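You operate a simulated robot arm through the tools that you are given. There is no shell and no other tool.

The job below is to be done with a simulated robot arm. You get a single attempt, and the scene is never put back.

Task
Scan the grey tag and code it by card: its pier's card into the black slot, then confirm.
Fine: the flight board gives the pier; turn the knob to RUSH before the green button.

The check looks at the end state, three seconds after you hand in, the way a careful person would. Anything else that was tipped, shoved, dropped, spilled or broken makes it a failure.

Robot
A 7-joint arm with a two-finger parallel gripper, fixed in place. Base frame: the origin is on the floor under the middle of its stand, x ahead of it, y to its left, z up; the work surface is at about z = 82. Lengths are in cm, angles in rad, forces in N, time in s.
With the tool pointing down near the work surface it reaches from about 24 to 68 cm from the base axis. Its first joint turns from -1.152 to 1.152 rad. Payload 2.4 kg.
Tool frame: the origin (TCP) lies between the finger pads and is the grasp point; the fingertips stand 3 cm ahead of it; z points along the fingers, y is the line along which they close. Largest opening 9.4 cm; finger width 2.8, thickness 1; the body of the gripper, 5 by 9.6 cm, starts 5.5 cm behind the TCP.
Orientation is that of the tool frame in the base frame, as a unit quaternion [x, y, z, w]. With the fingers straight down and closing along the base's y, the tool's x points along the base's -x, its y along +y and its z along -z.

Tools
- The arm moves only by the tool servo_tool. Its argument "plan" is a list of rows, each a list of 7 numbers: the turn, a rotation vector about the tool's x, y, z in rad, then the shift along the tool's x, y, z in cm, then the finger opening in cm, from 0 to 9.4. In form: [[wx, wy, wz, tx, ty, tz, hand], ...]. A call has 1 to 20 rows; each row is the pose to reach, as a shift and turn from the pose commanded when the call began, along the tool's axes at that moment. Each row takes 0.2 s and may step no farther than 5 cm and 0.15 rad from the row before; otherwise, or with a gripper value out of range, the whole call is refused. A pose out of reach is approached as far as the arm can. The call stops where the force on the tool passes 40 N (or 10 N more than at its start, if that is more) or the arm is blocked; 0.2 s more then pass. Each finger travels about 15.3 cm/s and halts on what it meets, pressing with about 42 N; the grip force reading is that of the motor and also rises with nothing between the fingers. The clock runs only during rows and for 0.2 s after the last one: add rows that repeat a pose to give the fingers time. The reply holds the time, the measured pose of the TCP, the force on the tool along the base axes, the opening and the grip force, in the units named above and with some noise, with the torque about the TCP (base axes, N m) and any sound that the robot's microphone picked up, and new pictures: "pictures" is both (left out), scene, wrist or none.
- Cameras (640 x 400 px; columns grow to the right, rows downward): "scene" is fixed at [4.27, 48.67, 143.09]; the picture's right is [-0.64, -0.77, 0.00], its down [-0.53, 0.45, -0.72] and it looks along [0.55, -0.46, -0.69] (base axes); focal length 276 px, centre (320, 200). "wrist" rides on the gripper at [7.6, 1.4, -10.2] in the tool frame; the picture's right is [-0.18, 0.98, 0.00], its down [-0.75, -0.14, -0.64] and it looks along [-0.63, -0.12, 0.77] (tool axes); focal length 243 px, centre (320, 200). There is no depth. A picture from a camera that has moved, and an enlarged one, comes with that camera's place and axes in the base frame and with its lens.
- zoom(camera, box): a new picture of the part [left, top, right, bottom] of that camera's present view, enlarged. The clock stands still meanwhile.
- job_done(): hands the job in; it is judged then, once.

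Places have to be worked out from the pictures, the camera data and where the tool is seen. Open the gripper and draw the arm clear of the work before you hand the job in, unless the task says otherwise.

The tools are called after "Request:" as a command line: name --pt "numbers of a row" for each row, then --argument value for the rest, lists and objects as JSON in quotes. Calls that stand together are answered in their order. servo_tool: Moves the arm, as the interface text tells. Its arguments: {"type":"object","properties":{"plan":{"type":"array","items":{"type":"array","items":{"type":"number"}}},"pictures":{"type":"string","enum":["both","scene","wrist","none"]}},"required":["plan"]} The other tools are called the same way: zoom (camera, box) takes an enlarged picture of a part of a camera's view; job_done () hands the job in.

At the start:

```text
time_s: 0.0
position: [31.97, -2.06, 119.96]
tcp_rot: [0.0, 1.0, 0.0, 0.0]
contact_force: [0.4, 0.5, -0.8]
wrist_torque: [0.03, -0.02, 0.0]
width: 9.41
finger_force: 0.1
```

scene: 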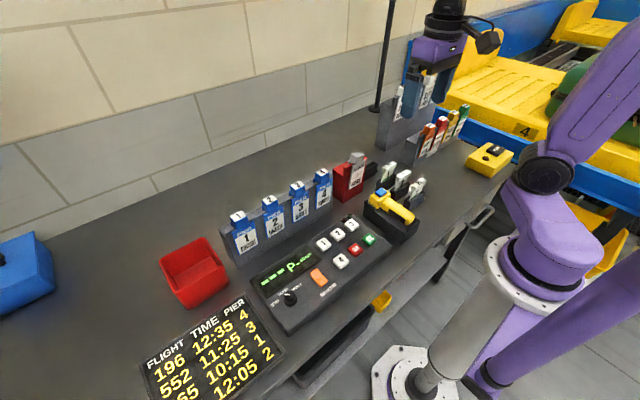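
wrist: 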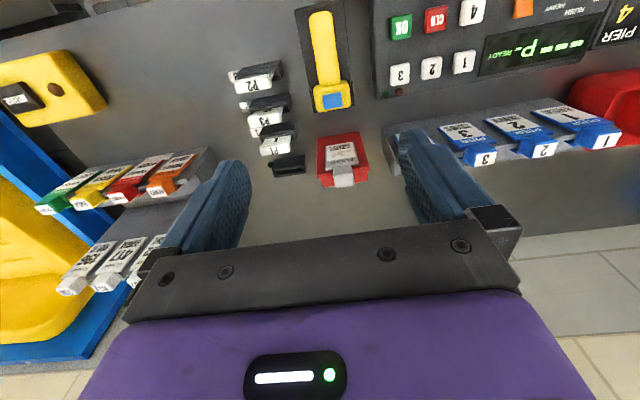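

I start by inspecting the scene: the board, panel, tags, cards and scanner all need a closer look.

Request:
zoom --camera "scene" --box '[120, 290, 300, 400]'

Request:
zoom --camera "scene" --box '[240, 200, 400, 300]'

Request:
zoom --camera "scene" --box '[320, 140, 448, 220]'

Request:
zoom --camera "scene" --box '[370, 80, 530, 180]'

Request:
zoom --camera "scene" --box '[210, 150, 370, 250]'

Request:
zoom --camera "wrist" --box '[200, 40, 400, 200]'

Request:
zoom --camera "wrist" --box '[0, 120, 260, 300]'

Request:
zoom --camera "wrist" --box '[370, 0, 640, 170]'

```text
3.56 times, centred on (210, 345) of scene
camera zoom: at [4.27, 48.67, 143.09], right [-0.64, -0.77, 0.0], down [-0.53, 0.45, -0.72], along [0.55, -0.46, -0.69], focal length 981 px, centre (711, -316)
```

zoom: 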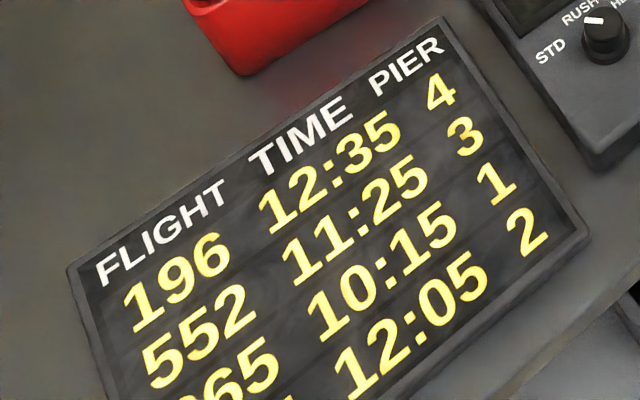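

```text
4.00 times, centred on (320, 250) of scene
camera zoom: at [4.27, 48.67, 143.09], right [-0.64, -0.77, 0.0], down [-0.53, 0.45, -0.72], along [0.55, -0.46, -0.69], focal length 1103 px, centre (320, 0)
```

zoom: 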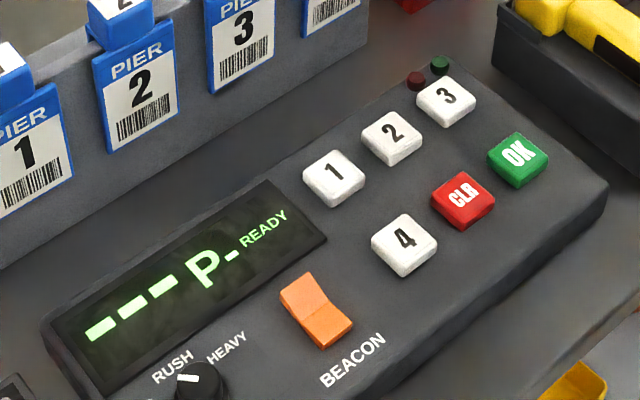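

```text
5.00 times, centred on (384, 180) of scene
camera zoom: at [4.27, 48.67, 143.09], right [-0.64, -0.77, 0.0], down [-0.53, 0.45, -0.72], along [0.55, -0.46, -0.69], focal length 1379 px, centre (0, 300)
```

zoom: 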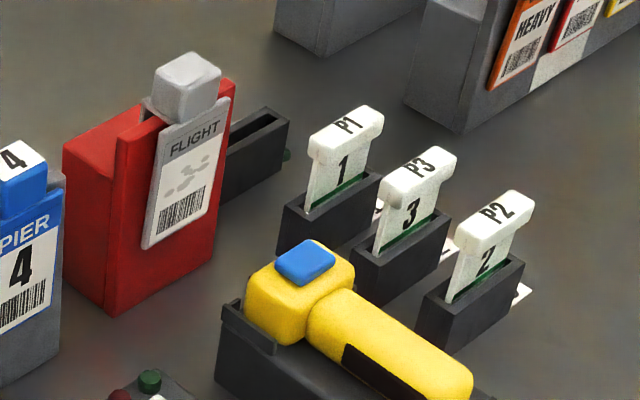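

```text
4.00 times, centred on (450, 130) of scene
camera zoom: at [4.27, 48.67, 143.09], right [-0.64, -0.77, 0.0], down [-0.53, 0.45, -0.72], along [0.55, -0.46, -0.69], focal length 1103 px, centre (-200, 480)
```

zoom: 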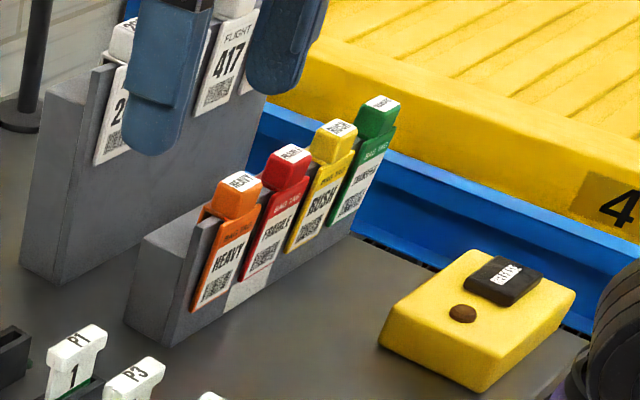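

```text
4.00 times, centred on (290, 200) of scene
camera zoom: at [4.27, 48.67, 143.09], right [-0.64, -0.77, 0.0], down [-0.53, 0.45, -0.72], along [0.55, -0.46, -0.69], focal length 1103 px, centre (440, 200)
```

zoom: 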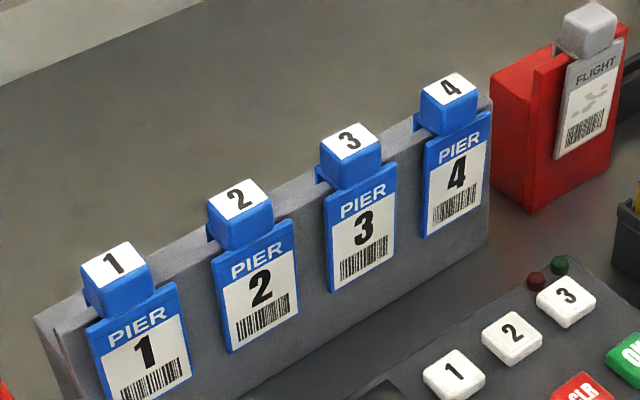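

```text
2.50 times, centred on (300, 120) of wrist
camera zoom: at [24.45, -0.5, 130.35], right [0.18, 0.98, 0.0], down [0.75, -0.14, 0.64], along [0.63, -0.12, -0.77], focal length 606 px, centre (370, 400)
```

zoom: 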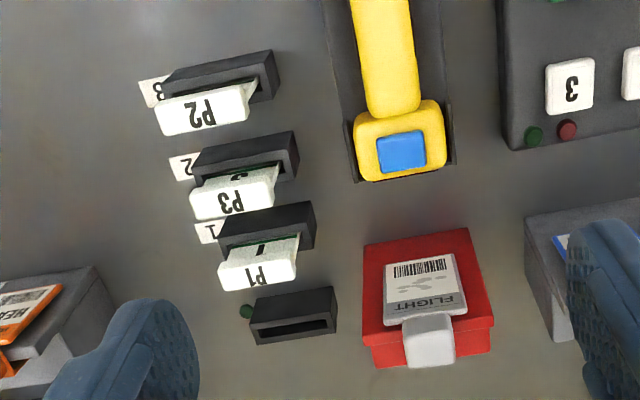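

```text
2.22 times, centred on (130, 210) of wrist
camera zoom: at [24.45, -0.5, 130.35], right [0.18, 0.98, 0.0], down [0.75, -0.14, 0.64], along [0.63, -0.12, -0.77], focal length 539 px, centre (742, 178)
```

zoom: 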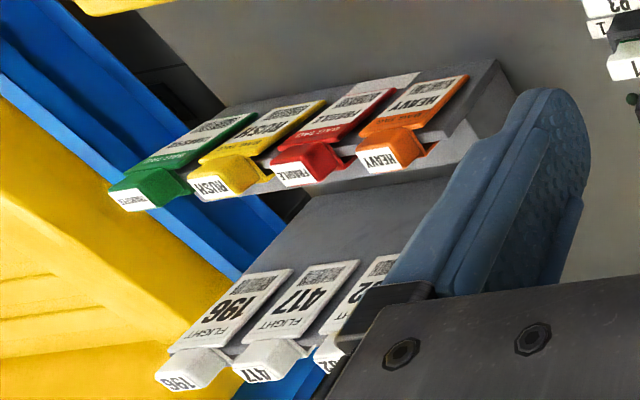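

```text
2.35 times, centred on (505, 85) of wrist
camera zoom: at [24.45, -0.5, 130.35], right [0.18, 0.98, 0.0], down [0.75, -0.14, 0.64], along [0.63, -0.12, -0.77], focal length 571 px, centre (-115, 471)
```

zoom: 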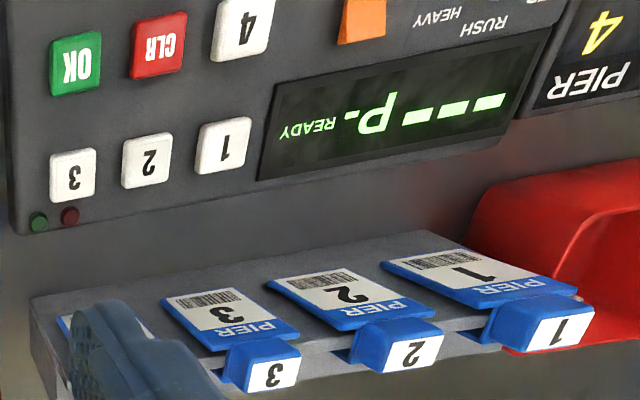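

The grey tag sits in the red holder with its number smudged, and a yellow scanner with a blue button lies in a dock near (33,-2). I swing the arm left, staying high, so the wrist camera can read the whole flight board near (34,53) and the panel.

Request:
servo_tool --pt "0 0 0 0 4.2 0 9.4" --pt "0 0 0 0 8.4 0 9.4" --pt "0 0 0 0 12.6 0 9.4" --pt "0 0 0 0 16.8 0 9.4" --pt "0 0 0 0 21 0 9.4" --pt "0 0 0 0 25.2 0 9.4" --pt "0 0 0 0 29.4 0 9.4" --pt "0 0 0 0 33.6 0 9.4" --pt "0 0 0 0 37.8 0 9.4" --pictures "both"

Request:
zoom --camera "scene" --box '[370, 120, 530, 220]'

```text
time_s: 2.0
position: [32.13, 35.89, 120.19]
tcp_rot: [0.0, 1.0, 0.0, 0.0]
contact_force: [0.9, 0.0, 0.1]
wrist_torque: [0.0, -0.01, -0.01]
width: 9.41
finger_force: 0.0
camera wrist: at [24.56, 37.39, 130.42], right [0.19, 0.98, 0.0], down [0.75, -0.14, 0.64], along [0.63, -0.12, -0.77], focal length 243 px, centre (320, 200)
```

scene: 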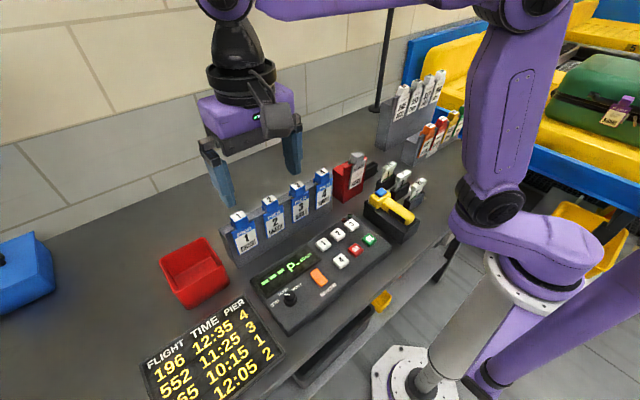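
wrist: 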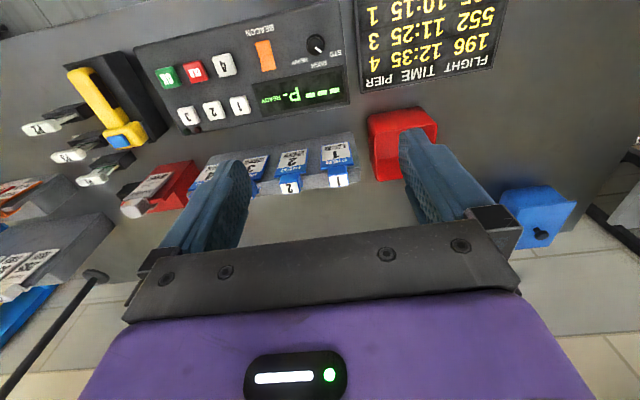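

```text
4.00 times, centred on (450, 170) of scene
camera zoom: at [4.27, 48.67, 143.09], right [-0.64, -0.77, 0.0], down [-0.53, 0.45, -0.72], along [0.55, -0.46, -0.69], focal length 1103 px, centre (-200, 320)
```

zoom: 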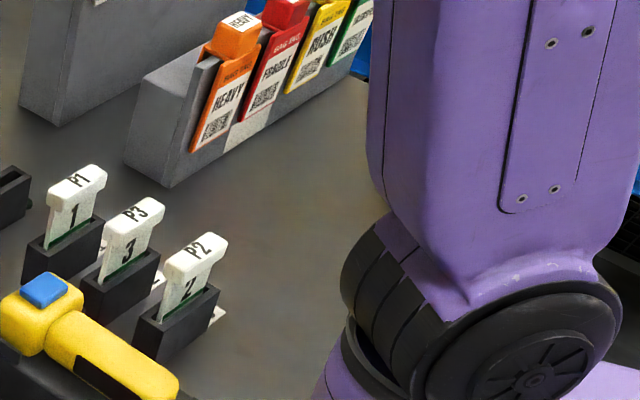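

The board shows 196→4, 552→3, ?65→1, ???→2; its lower rows are cut off. I move a bit back and left to read the remaining rows.

Request:
servo_tool --pt "0 0 0 3 4 0 9.4" --pt "0 0 0 6 8 0 9.4" --pt "0 0 0 8 10 0 9.4" --pt "0 0 0 8 10 0 9.4" --pictures "wrist"

```text
time_s: 3.0
position: [24.04, 45.77, 120.01]
tcp_rot: [0.001, 1.0, 0.0, 0.0]
contact_force: [-0.7, 0.1, -0.8]
wrist_torque: [-0.04, 0.03, 0.0]
width: 9.39
finger_force: 0.1
camera wrist: at [16.53, 47.31, 130.3], right [0.19, 0.98, 0.0], down [0.75, -0.14, 0.64], along [0.63, -0.12, -0.77], focal length 243 px, centre (320, 200)
```

wrist: 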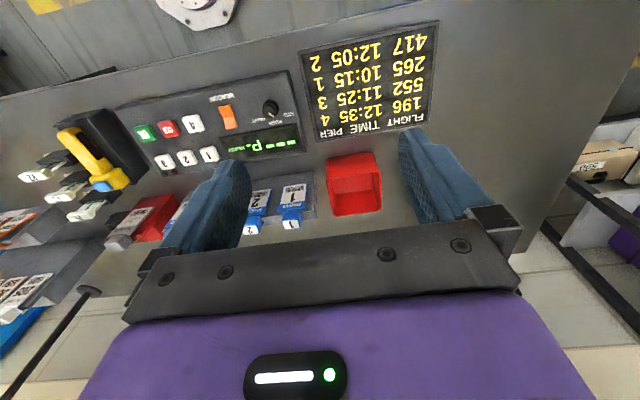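

Request:
zoom --camera "wrist" --box '[290, 10, 450, 150]'

Request:
zoom --camera "wrist" --box '[110, 60, 310, 190]'

Request:
zoom --camera "scene" --box '[430, 70, 640, 200]'

```text
2.86 times, centred on (370, 80) of wrist
camera zoom: at [16.53, 47.31, 130.3], right [0.19, 0.98, 0.0], down [0.75, -0.14, 0.64], along [0.63, -0.12, -0.77], focal length 693 px, centre (177, 543)
```

zoom: 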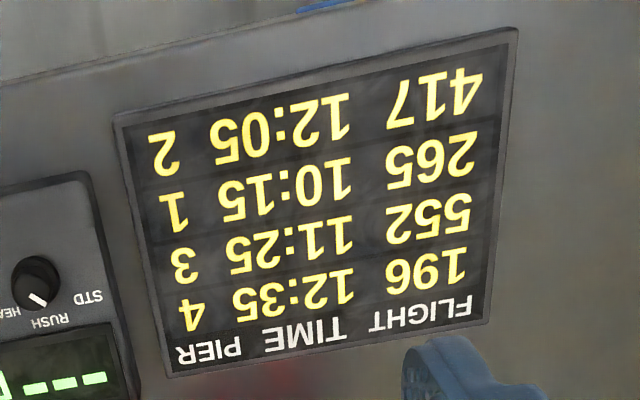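

```text
3.08 times, centred on (210, 125) of wrist
camera zoom: at [16.53, 47.31, 130.3], right [0.19, 0.98, 0.0], down [0.75, -0.14, 0.64], along [0.63, -0.12, -0.77], focal length 746 px, centre (658, 431)
```

zoom: 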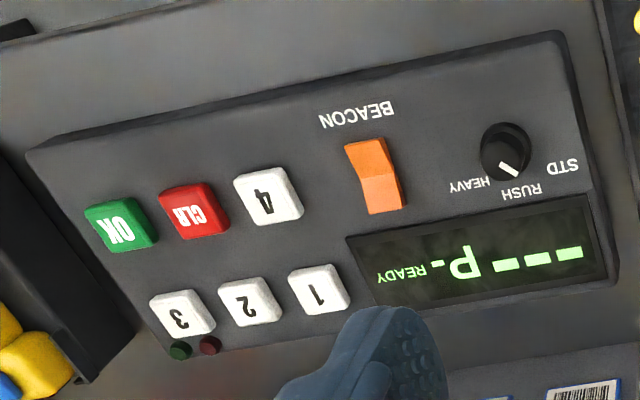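

```text
3.05 times, centred on (535, 135) of scene
camera zoom: at [4.26, 48.67, 143.09], right [-0.64, -0.77, 0.0], down [-0.53, 0.45, -0.72], along [0.55, -0.46, -0.69], focal length 841 px, centre (-335, 398)
```

zoom: 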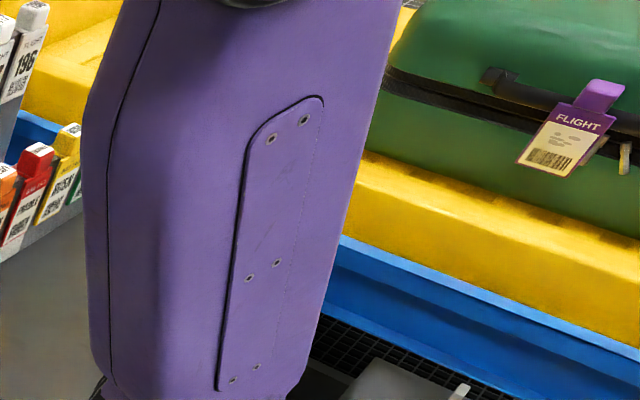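

Board reads 196→4, 552→3, 265→1, 417→2. Now I zoom on the knob and scanner to understand the current knob position and the scanner's geometry.

Request:
zoom --camera "wrist" --box '[240, 80, 304, 130]'

Request:
zoom --camera "scene" --box '[262, 272, 326, 312]'

Request:
zoom --camera "scene" --box '[352, 170, 432, 250]'

Request:
zoom --camera "wrist" --box '[10, 90, 170, 210]'

```text
8.00 times, centred on (272, 105) of wrist
camera zoom: at [16.53, 47.31, 130.3], right [0.19, 0.98, 0.0], down [0.75, -0.14, 0.64], along [0.63, -0.12, -0.77], focal length 1941 px, centre (704, 960)
```

zoom: 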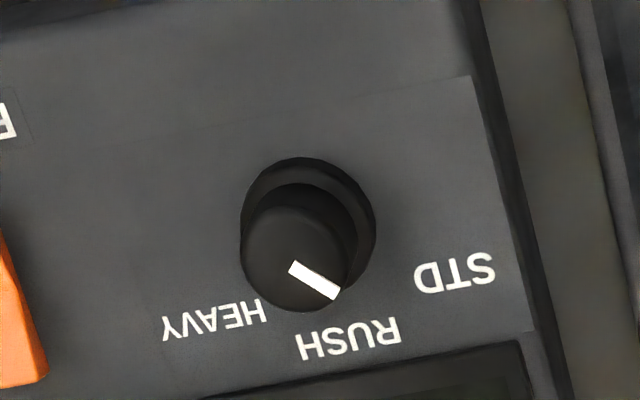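

```text
10.00 times, centred on (294, 292) of scene
camera zoom: at [4.26, 48.67, 143.09], right [-0.64, -0.77, 0.0], down [-0.53, 0.45, -0.72], along [0.55, -0.46, -0.69], focal length 2758 px, centre (580, -720)
```

zoom: 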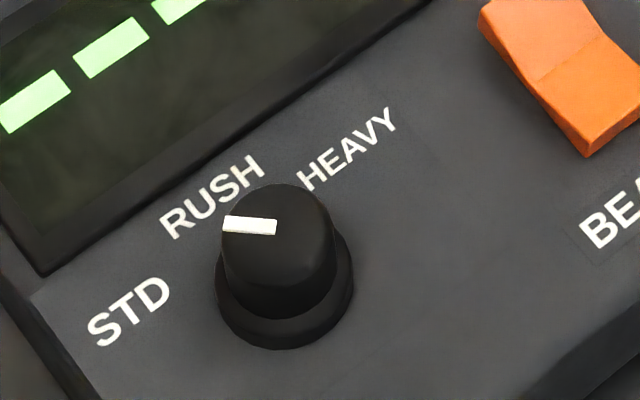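

```text
5.00 times, centred on (392, 210) of scene
camera zoom: at [4.26, 48.67, 143.09], right [-0.64, -0.77, 0.0], down [-0.53, 0.45, -0.72], along [0.55, -0.46, -0.69], focal length 1379 px, centre (-40, 150)
```

zoom: 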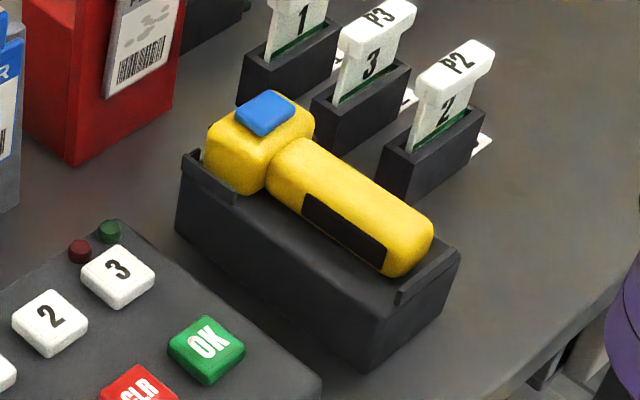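

```text
3.33 times, centred on (90, 150) of wrist
camera zoom: at [16.53, 47.31, 130.3], right [0.19, 0.98, 0.0], down [0.75, -0.14, 0.64], along [0.63, -0.12, -0.77], focal length 809 px, centre (1087, 367)
```

zoom: 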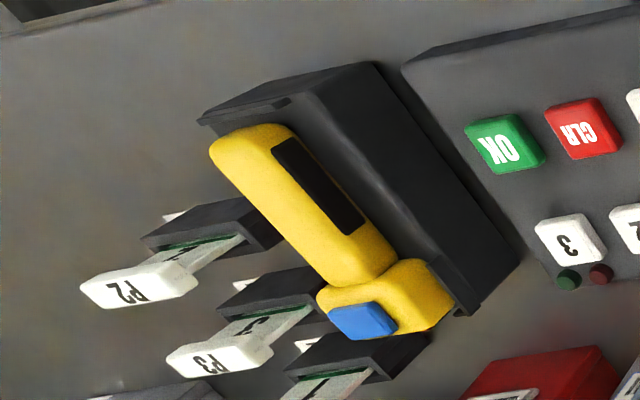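

The knob pointer reads about +44° (the STD side), with RUSH straight ahead along +x, so it needs about 45° clockwise later. Next I return over the scanner at (33,-2), lower, to see how it works.

Request:
servo_tool --pt "0 0 0 -0.8 -4.8 0 9.4" --pt "0 0 0 -1.6 -9.6 0 9.4" --pt "0 0 0 -2.4 -14.4 0 9.4" --pt "0 0 0 -3.2 -19.2 0 9.4" --pt "0 0 0 -4 -24 0 9.4" --pt "0 0 0 -4.8 -28.8 0 9.4" --pt "0 0 0 -5.6 -33.6 0 9.4" --pt "0 0 0 -6.4 -38.4 0 9.4" --pt "0 0 0 -7.2 -43.2 0 9.4" --pt "0 0 0 -8 -48 0 9.4" --pt "0 0 0 -8 -48 5 9.4" --pt "0 0 0 -8 -48 10 9.4" --pt "0 0 0 -8 -48 10 9.4" --pictures "both"

```text
time_s: 5.8
position: [31.84, -2.09, 110.33]
tcp_rot: [0.0, 1.0, 0.0, 0.0]
contact_force: [0.6, -0.3, 0.4]
wrist_torque: [0.01, 0.01, -0.01]
width: 9.38
finger_force: 0.0
camera wrist: at [24.34, -0.52, 120.6], right [0.18, 0.98, 0.0], down [0.75, -0.14, 0.64], along [0.63, -0.12, -0.77], focal length 243 px, centre (320, 200)
```

scene: 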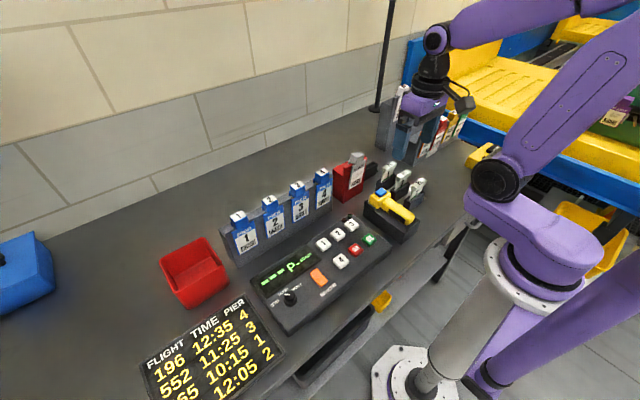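
wrist: 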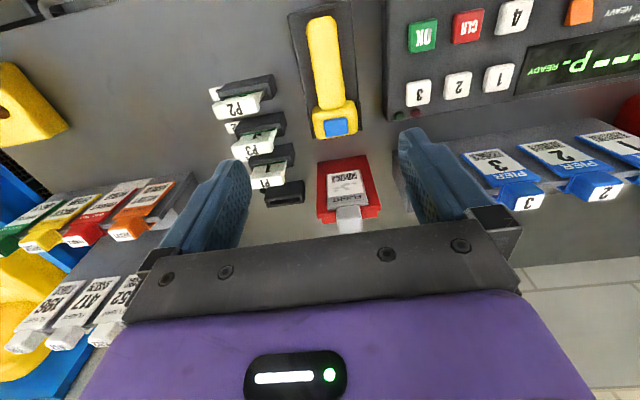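

The scanner lies head-first toward the red holder; I zoom in on it, the holder and the reader slot.

Request:
zoom --camera "wrist" --box '[280, 0, 400, 150]'

Request:
zoom --camera "wrist" --box '[200, 60, 400, 250]'

Request:
zoom --camera "scene" --box '[330, 145, 410, 195]'

```text
2.67 times, centred on (340, 75) of wrist
camera zoom: at [24.34, -0.52, 120.6], right [0.18, 0.98, 0.0], down [0.75, -0.14, 0.64], along [0.63, -0.12, -0.77], focal length 647 px, centre (267, 533)
```

zoom: 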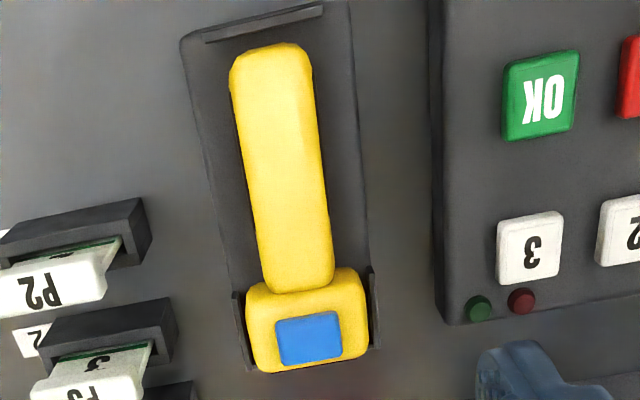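

```text
2.11 times, centred on (300, 155) of wrist
camera zoom: at [24.34, -0.52, 120.6], right [0.18, 0.98, 0.0], down [0.75, -0.14, 0.64], along [0.63, -0.12, -0.77], focal length 511 px, centre (362, 295)
```

zoom: 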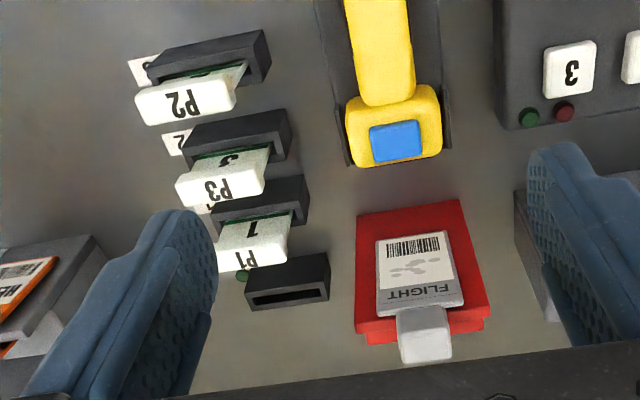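

```text
8.00 times, centred on (370, 170) of scene
camera zoom: at [4.27, 48.67, 143.09], right [-0.64, -0.77, 0.0], down [-0.53, 0.45, -0.72], along [0.55, -0.46, -0.69], focal length 2207 px, centre (-80, 440)
```

zoom: 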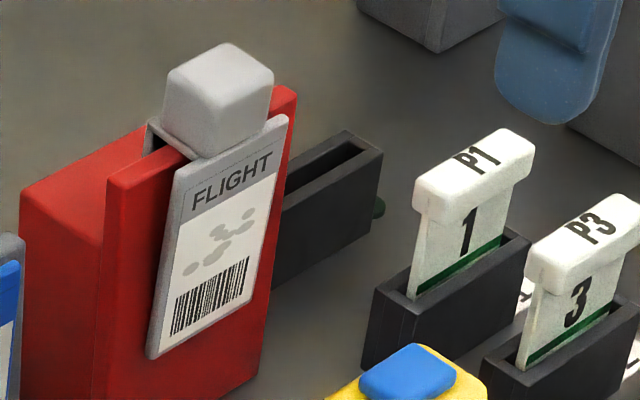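

The scanner head's front faces the red holder (+x). I rotate the tool about its axis in steps so the wrist camera can look back at the scanner's front.

Request:
servo_tool --pt "0 0 0.15 -1 0 0 9.4" --pt "0 0 0.3 -2 0 0 9.4" --pt "0 0 0.45 -3 0 0 9.4" --pt "0 0 0.6 -4 0 0 9.4" --pt "0 0 0.75 -5 0 0 9.4" --pt "0 0 0.9 -6 0 0 9.4" --pt "0 0 1.05 -7 0 0 9.4" --pt "0 0 1.2 -8 0 0 9.4" --pt "0 0 1.35 -9 0 0 9.4" --pt "0 0 1.5 -10 0 0 9.4" --pt "0 0 1.57 -10 0 0 9.4" --pt "0 0 1.57 -10 0 0 9.4" --pictures "both"

```text
time_s: 8.4
position: [41.82, -2.17, 110.2]
tcp_rot: [0.708, 0.706, 0.0, -0.001]
contact_force: [0.4, 0.4, 0.3]
wrist_torque: [0.01, 0.0, 0.04]
width: 9.39
finger_force: 0.0
camera wrist: at [43.45, 5.53, 120.36], right [0.98, -0.19, 0.0], down [-0.14, -0.75, 0.64], along [-0.12, -0.63, -0.77], focal length 243 px, centre (320, 200)
```

scene: 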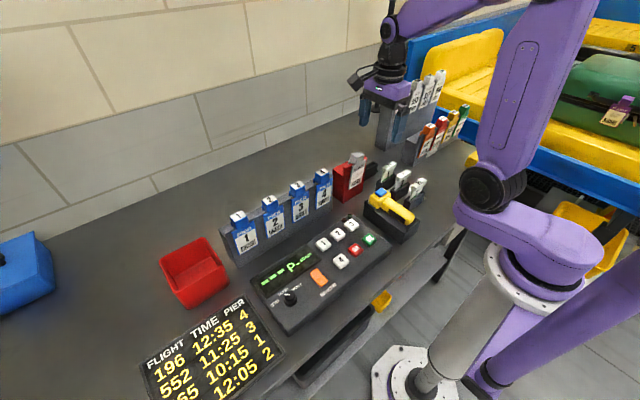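
wrist: 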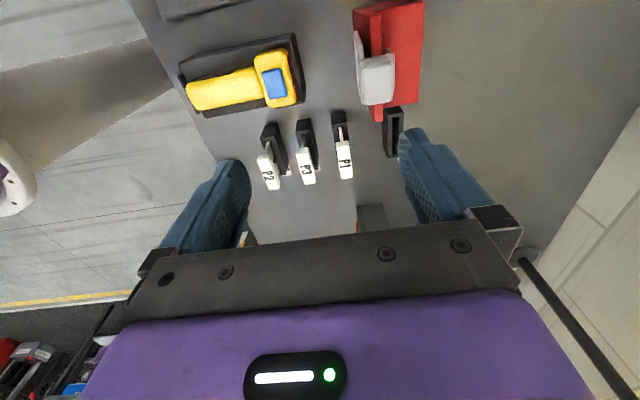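

Positions from this view: blue button ≈(36.7,-1), cards P2/P3/P1 at x≈32/38/43.5, y≈-12.5, reader slot ≈(51,-11). I zoom in on these and then continue rotating to see the scanner's front.

Request:
zoom --camera "wrist" --box '[170, 20, 320, 120]'

Request:
zoom --camera "wrist" --box '[250, 0, 450, 200]'

Request:
servo_tool --pt "0 0 0.15 0 0.5 0 9.4" --pt "0 0 0.3 0 1 0 9.4" --pt "0 0 0.45 0 1.5 0 9.4" --pt "0 0 0.6 0 2 0 9.4" --pt "0 0 0.75 0 2.5 0 9.4" --pt "0 0 0.9 0 3 0 9.4" --pt "0 0 1.05 0 3.5 0 9.4" --pt "0 0 1.2 0 4 0 9.4" --pt "0 0 1.35 0 4 0 9.4" --pt "0 0 1.5 0 4 0 9.4" --pt "0 0 1.57 0 4 0 9.4" --pt "0 0 1.57 0 4 0 9.4" --pictures "both"

```text
4.00 times, centred on (245, 70) of wrist
camera zoom: at [43.45, 5.53, 120.36], right [0.98, -0.19, 0.0], down [-0.14, -0.75, 0.64], along [-0.12, -0.63, -0.77], focal length 970 px, centre (620, 720)
```

zoom: 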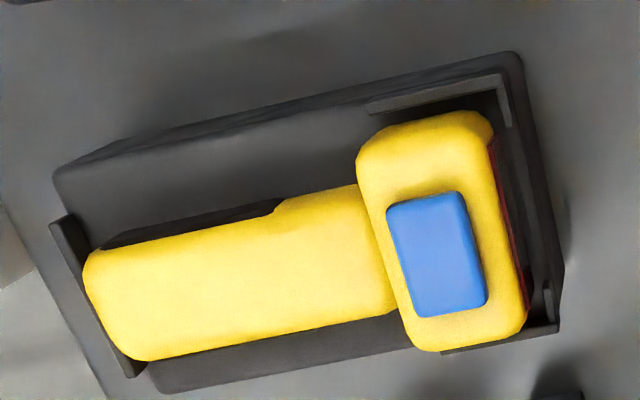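

```text
2.00 times, centred on (350, 100) of wrist
camera zoom: at [43.45, 5.53, 120.36], right [0.98, -0.19, 0.0], down [-0.14, -0.75, 0.64], along [-0.12, -0.63, -0.77], focal length 485 px, centre (260, 400)
```

zoom: 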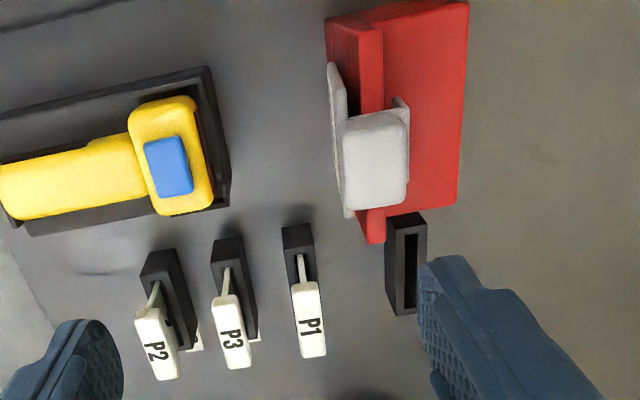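

```text
time_s: 11.0
position: [45.91, -2.18, 110.23]
tcp_rot: [1.0, 0.0, 0.001, 0.001]
contact_force: [-1.2, 0.1, 0.6]
wrist_torque: [0.02, 0.02, 0.0]
width: 9.42
finger_force: 0.1
camera wrist: at [53.68, -3.59, 120.37], right [-0.18, -0.98, 0.0], down [-0.75, 0.14, 0.64], along [-0.63, 0.12, -0.77], focal length 243 px, centre (320, 200)
```

scene: 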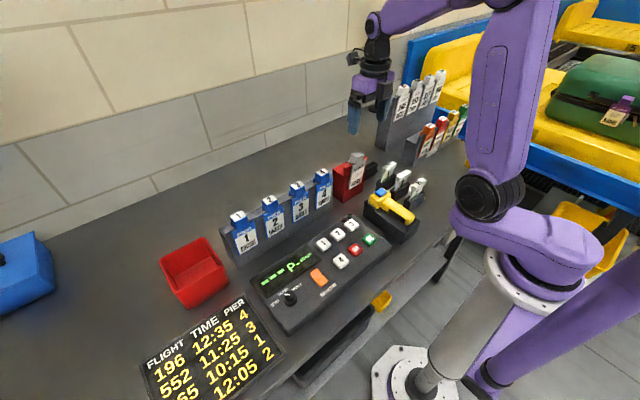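
wrist: 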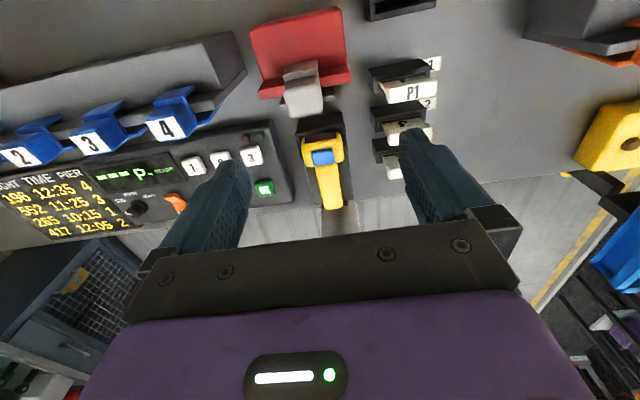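

Request:
zoom --camera "wrist" --box '[280, 100, 360, 220]'

Request:
zoom --camera "wrist" --box '[350, 0, 470, 160]'

Request:
zoom --camera "wrist" --box '[0, 100, 300, 250]'

```text
3.33 times, centred on (320, 160) of wrist
camera zoom: at [53.68, -3.59, 120.37], right [-0.18, -0.98, 0.0], down [-0.75, 0.14, 0.64], along [-0.63, 0.12, -0.77], focal length 809 px, centre (320, 333)
```

zoom: 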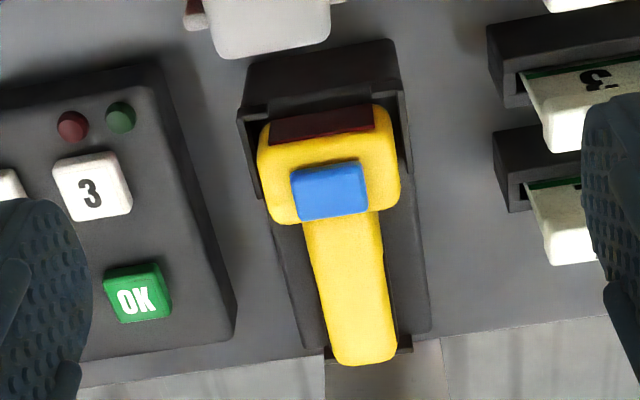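

```text
2.50 times, centred on (410, 80) of wrist
camera zoom: at [53.68, -3.59, 120.37], right [-0.18, -0.98, 0.0], down [-0.75, 0.14, 0.64], along [-0.63, 0.12, -0.77], focal length 606 px, centre (95, 500)
```

zoom: 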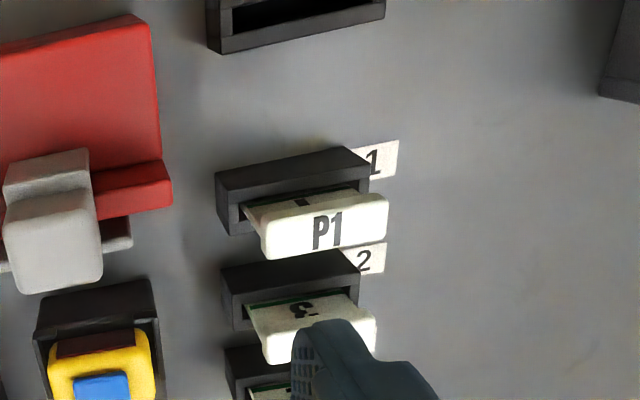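

```text
2.13 times, centred on (150, 175) of wrist
camera zoom: at [53.68, -3.59, 120.37], right [-0.18, -0.98, 0.0], down [-0.75, 0.14, 0.64], along [-0.63, 0.12, -0.77], focal length 518 px, centre (683, 253)
```

zoom: 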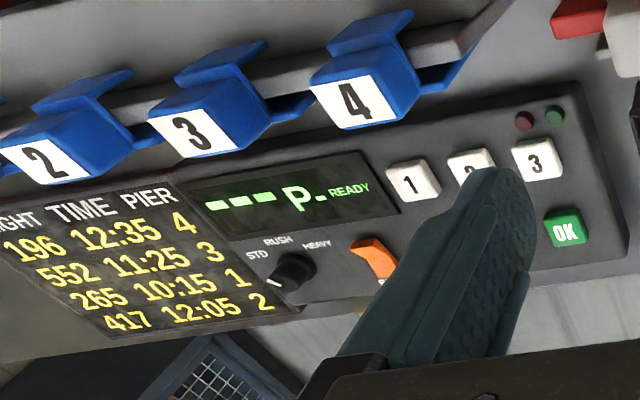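

The head's front carries a dark red window at about (38.7,-0.8,88.7) facing +x, and triangulation puts the grey tag's barcode at (46.2,-0.8,89.0), directly in its line. So pressing the blue trigger (≈(36.9,-0.9,91)) should scan. I turn back 90°, close the fingers, and hover above the button.

Request:
servo_tool --pt "0 0 -0.15 -1 -0.2 0 6" --pt "0 0 -0.3 -2 -0.4 0 3" --pt "0 0 -0.45 -3 -0.6 0 0" --pt "0 0 -0.6 -4 -0.8 0 0" --pt "0 0 -0.75 -5 -1 0 0" --pt "0 0 -0.9 -6 -1.2 0 0" --pt "0 0 -1.05 -7 -1.28 2 0" --pt "0 0 -1.2 -8 -1.28 4 0" --pt "0 0 -1.35 -9 -1.28 6 0" --pt "0 0 -1.5 -9 -1.28 8 0" --pt "0 0 -1.57 -9 -1.28 10 0" --pt "0 0 -1.57 -9 -1.28 10 0" --pictures "both"

```text
time_s: 13.6
position: [37.0, -0.97, 100.13]
tcp_rot: [0.707, 0.708, 0.0, 0.0]
contact_force: [0.0, -0.1, 0.0]
wrist_torque: [-0.02, 0.02, -0.01]
width: 0.01
finger_force: 33.2
camera wrist: at [38.44, 6.66, 110.3], right [0.98, -0.18, 0.0], down [-0.14, -0.75, 0.64], along [-0.12, -0.63, -0.77], focal length 243 px, centre (320, 200)
```

scene: 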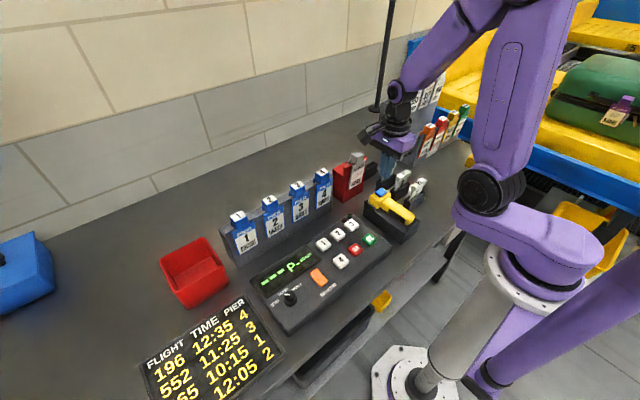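
wrist: 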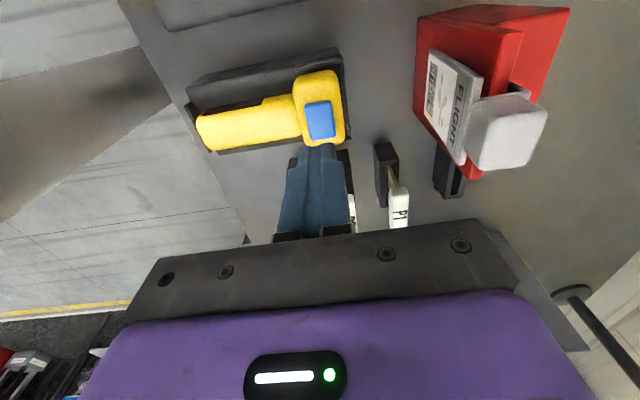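

Fingertips are at z≈97 right above the blue button at (37.0,-0.9). I lower to about 0.7 cm above it and check.

Request:
servo_tool --pt "0 0 0 0 0 2 0" --pt "0 0 0 0 0 4 0" --pt "0 0 0 0 0 5.2 0" --pt "0 0 0 0 0 5.2 0" --pictures "both"

Request:
zoom --camera "wrist" --box '[240, 80, 400, 240]'

Request:
zoom --camera "scene" --box '[340, 150, 440, 250]'

```text
time_s: 14.6
position: [36.99, -0.89, 95.07]
tcp_rot: [0.707, 0.707, 0.0, -0.001]
contact_force: [0.5, 0.1, 0.1]
wrist_torque: [0.01, 0.01, 0.0]
width: 0.0
finger_force: 33.3
camera wrist: at [38.58, 6.81, 105.22], right [0.98, -0.18, 0.0], down [-0.14, -0.75, 0.64], along [-0.12, -0.63, -0.77], focal length 243 px, centre (320, 200)
```

scene: 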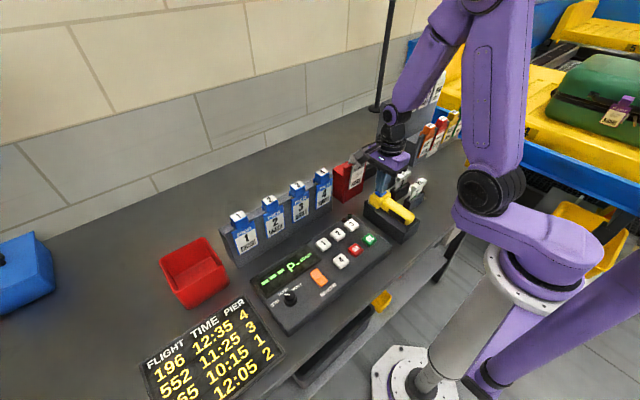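
wrist: 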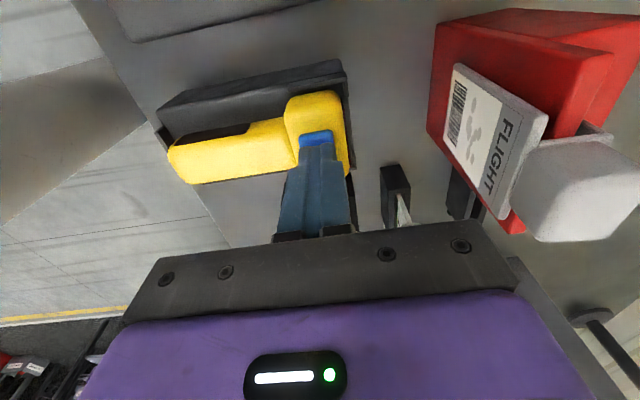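

```text
2.50 times, centred on (320, 160) of wrist
camera zoom: at [38.58, 6.81, 105.22], right [0.98, -0.18, 0.0], down [-0.14, -0.75, 0.64], along [-0.12, -0.63, -0.77], focal length 606 px, centre (320, 300)
```

zoom: 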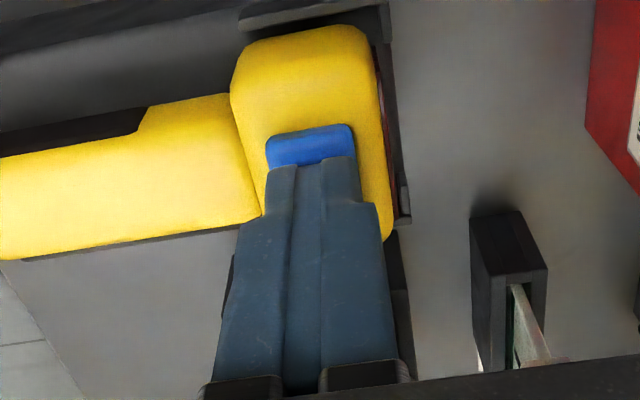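

```text
4.00 times, centred on (390, 200) of scene
camera zoom: at [4.27, 48.67, 143.09], right [-0.64, -0.77, 0.0], down [-0.53, 0.45, -0.72], along [0.55, -0.46, -0.69], focal length 1103 px, centre (40, 200)
```

zoom: 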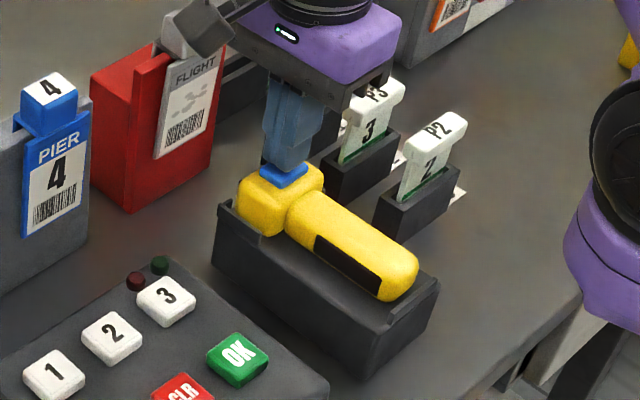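

Fingertips are at z≈92.07, just over the button. I press down in small steps.

Request:
servo_tool --pt "0 0 0 0 0 0.3 0" --pt "0 0 0 0 0 0.6 0" --pt "0 0 0 0 0 0.8 0" --pt "0 0 0 0 0 1.0 0" --pictures "scene"

```text
time_s: 15.6
position: [36.99, -1.07, 93.9]
tcp_rot: [0.707, 0.707, 0.002, 0.001]
contact_force: [0.3, 1.2, 13.9]
wrist_torque: [0.03, 0.0, 0.03]
width: 0.0
finger_force: 33.5
heard: click
```

scene: 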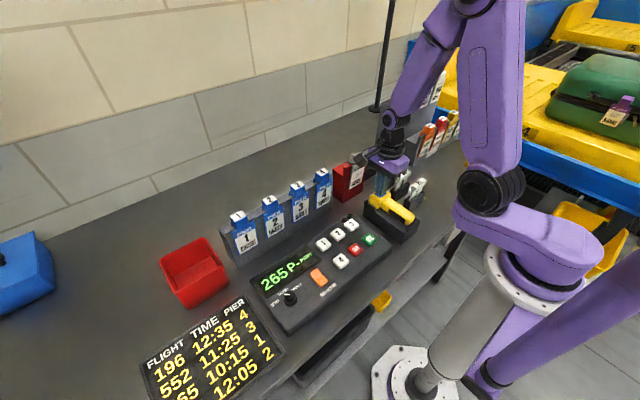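

The button clicked and the display now shows "265". I zoom to confirm it before lifting off.

Request:
zoom --camera "scene" --box '[245, 240, 345, 310]'

Request:
servo_tool --pt "0 0 0 0 0 -1.5 0" --pt "0 0 0 0 0 -5 0" --pt "0 0 0 0 0 -9 2" --pt "0 0 0 0 0 -13 4" --pt "0 0 0 0 0 -13 4" --pictures "both"

```text
5.71 times, centred on (295, 275) of scene
camera zoom: at [4.25, 48.67, 143.09], right [-0.64, -0.77, 0.0], down [-0.53, 0.45, -0.72], along [0.55, -0.46, -0.69], focal length 1576 px, centre (463, -229)
```

zoom: 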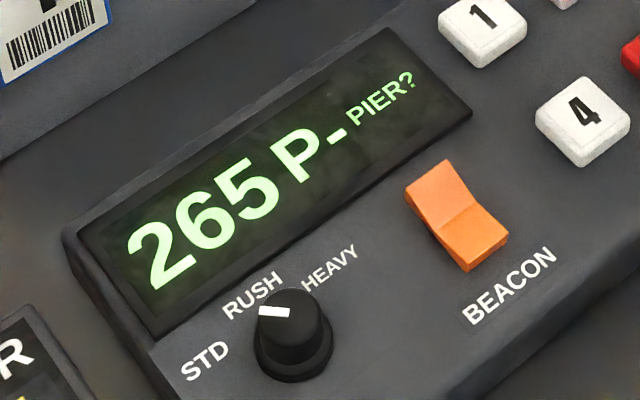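

```text
time_s: 16.8
position: [37.02, -1.01, 107.07]
tcp_rot: [0.707, 0.707, 0.001, 0.0]
contact_force: [-0.8, 0.1, -0.3]
wrist_torque: [0.0, 0.03, 0.05]
width: 3.97
finger_force: 0.1
camera wrist: at [38.48, 6.76, 117.31], right [0.98, -0.18, 0.0], down [-0.14, -0.75, 0.64], along [-0.12, -0.63, -0.77], focal length 243 px, centre (320, 200)
```

scene: 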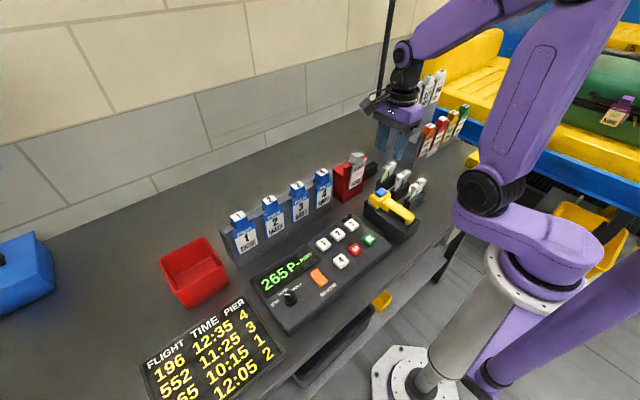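
wrist: 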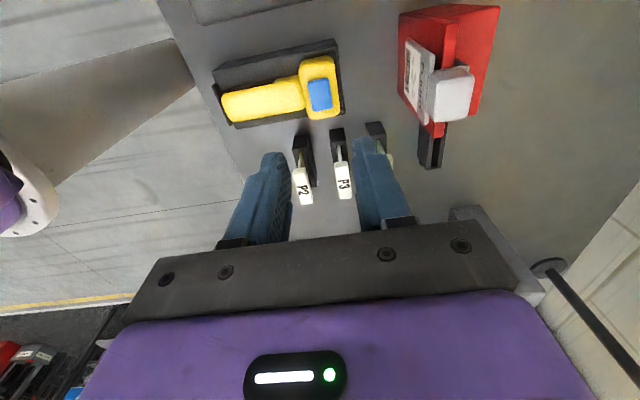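

Display reads "265 P- PIER?", and the board gives flight 265 → pier 1, so I need card P1, at ≈(43.5,-12.5, top z≈91); the empty reader is ≈(51.4,-12.1, top z≈86). I'll rotate the tool so the fingers close along x with the camera on the -y side, away from the tag holder, moving above P1.

Request:
servo_tool --pt "0 0 -0.15 -1 0.6 0 4" --pt "0 0 -0.3 -2 1.2 0 4" --pt "0 0 -0.45 -3 1.8 0 4" --pt "0 0 -0.6 -4 2.4 0 4" --pt "0 0 -0.75 -5 3.0 0 4" --pt "0 0 -0.9 -6 3.6 0 4" --pt "0 0 -1.05 -7 4.2 0 4" --pt "0 0 -1.2 -8 4.8 0 4" --pt "0 0 -1.35 -9 5.4 0 4" --pt "0 0 -1.5 -10 6 0 4" --pt "0 0 -1.65 -11 6.5 0 4" --pt "0 0 -1.8 -11.5 6.5 0 4" --pt "0 0 -1.95 -11.5 6.5 0 4" --pt "0 0 -2.1 -11.5 6.5 0 4" --pt "0 0 -2.25 -11.5 6.5 0 4" --pt "0 0 -2.4 -11.5 6.5 0 4" --pt "0 0 -2.55 -11.5 6.5 0 4" --pt "0 0 -2.7 -11.5 6.5 0 4" --pt "0 0 -2.85 -11.5 6.5 0 4" --pt "0 0 -3.0 -11.5 6.5 0 4" --pictures "both"

```text
time_s: 21.0
position: [43.46, -12.49, 106.98]
tcp_rot: [-0.656, 0.755, 0.0, -0.001]
contact_force: [-0.1, 0.0, 0.5]
wrist_torque: [-0.02, -0.03, -0.03]
width: 4.0
finger_force: 0.0
camera wrist: at [41.1, -19.71, 117.15], right [-0.95, 0.32, 0.0], down [0.24, 0.73, 0.64], along [0.2, 0.61, -0.77], focal length 243 px, centre (320, 200)
```

scene: 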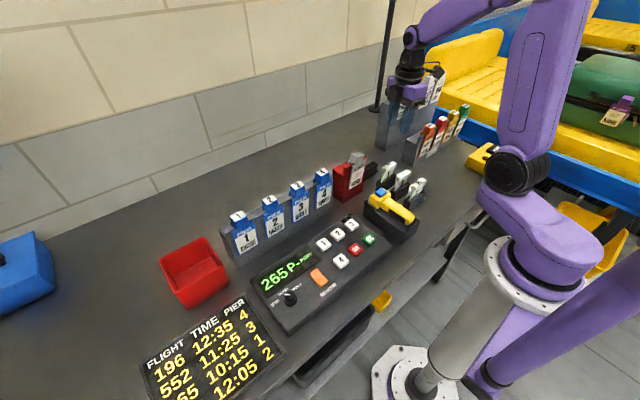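
wrist: 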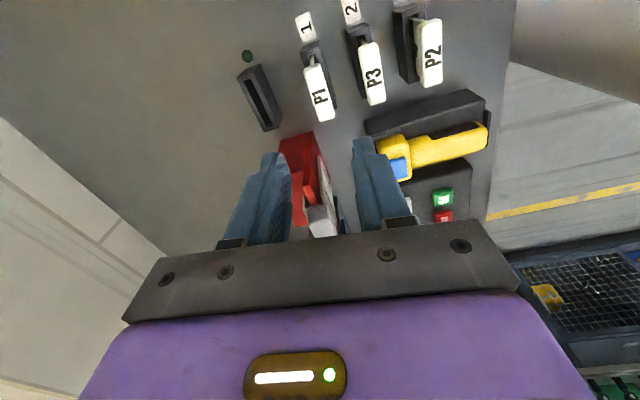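

Rotation works. I finish the last bit of rotation, descend to TCP z≈97, and look at P1 and the reader slot closely.

Request:
servo_tool --pt "0 0 -0.1416 0 0 0 4" --pt "0 0 -0.1416 0 0 4 4" --pt "0 0 -0.1416 0 0 8 4" --pt "0 0 -0.1416 0 0 9 4" --pt "0 0 -0.1416 0 0 9 4" --pictures "both"

Request:
zoom --camera "wrist" --box '[200, 0, 420, 180]'

Request:
zoom --camera "scene" --box '[340, 130, 440, 210]'

```text
time_s: 22.2
position: [43.6, -12.27, 98.05]
tcp_rot: [-0.707, 0.707, 0.0, 0.0]
contact_force: [0.2, 0.4, 1.0]
wrist_torque: [0.03, -0.03, 0.0]
width: 3.99
finger_force: 0.0
camera wrist: at [42.28, -19.74, 108.23], right [-0.98, 0.18, 0.0], down [0.14, 0.75, 0.64], along [0.12, 0.63, -0.77], focal length 243 px, centre (320, 200)
```

scene: 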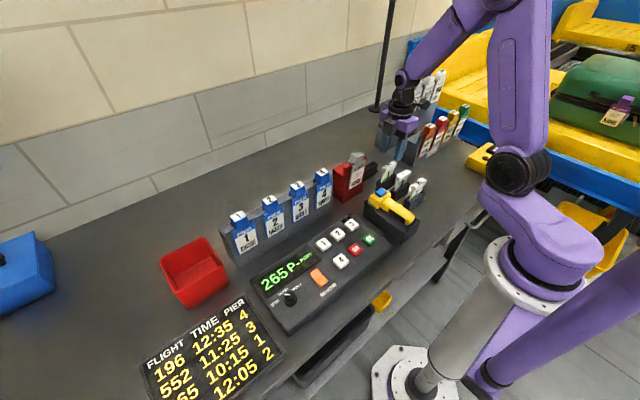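
wrist: 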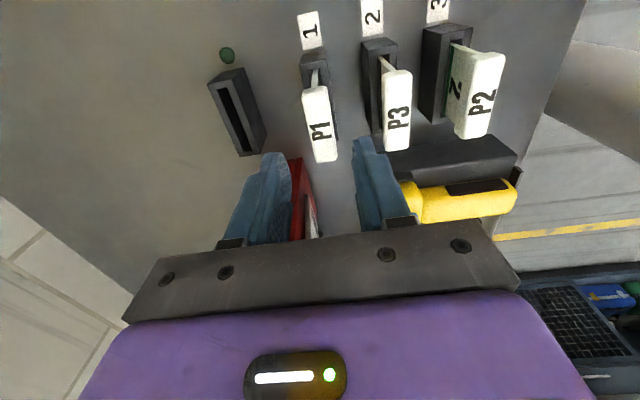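

```text
2.22 times, centred on (310, 90) of wrist
camera zoom: at [42.28, -19.74, 108.23], right [-0.98, 0.18, 0.0], down [0.14, 0.75, 0.64], along [0.12, 0.63, -0.77], focal length 539 px, centre (342, 444)
```

zoom: 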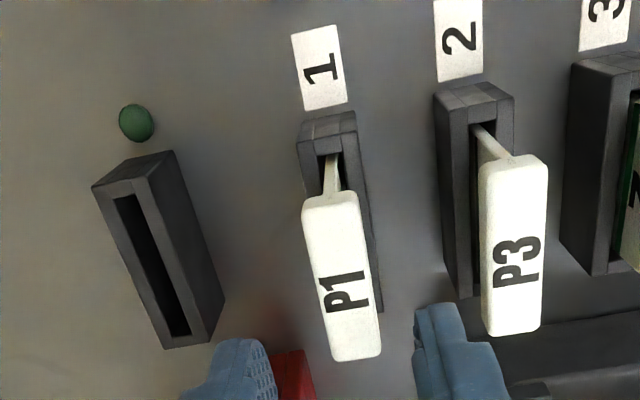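

```text
5.00 times, centred on (390, 170) of scene
camera zoom: at [4.27, 48.67, 143.09], right [-0.64, -0.77, 0.0], down [-0.53, 0.45, -0.72], along [0.55, -0.46, -0.69], focal length 1379 px, centre (-30, 350)
```

zoom: 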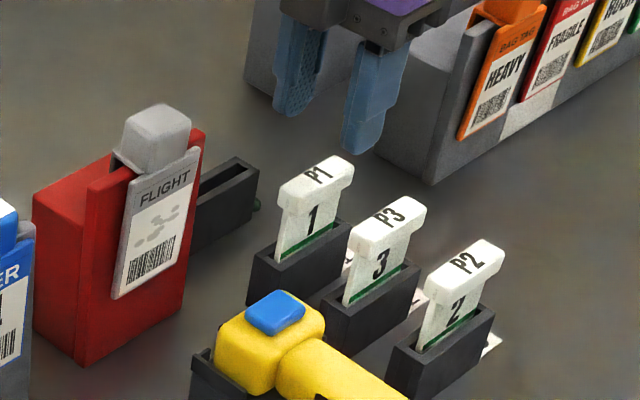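

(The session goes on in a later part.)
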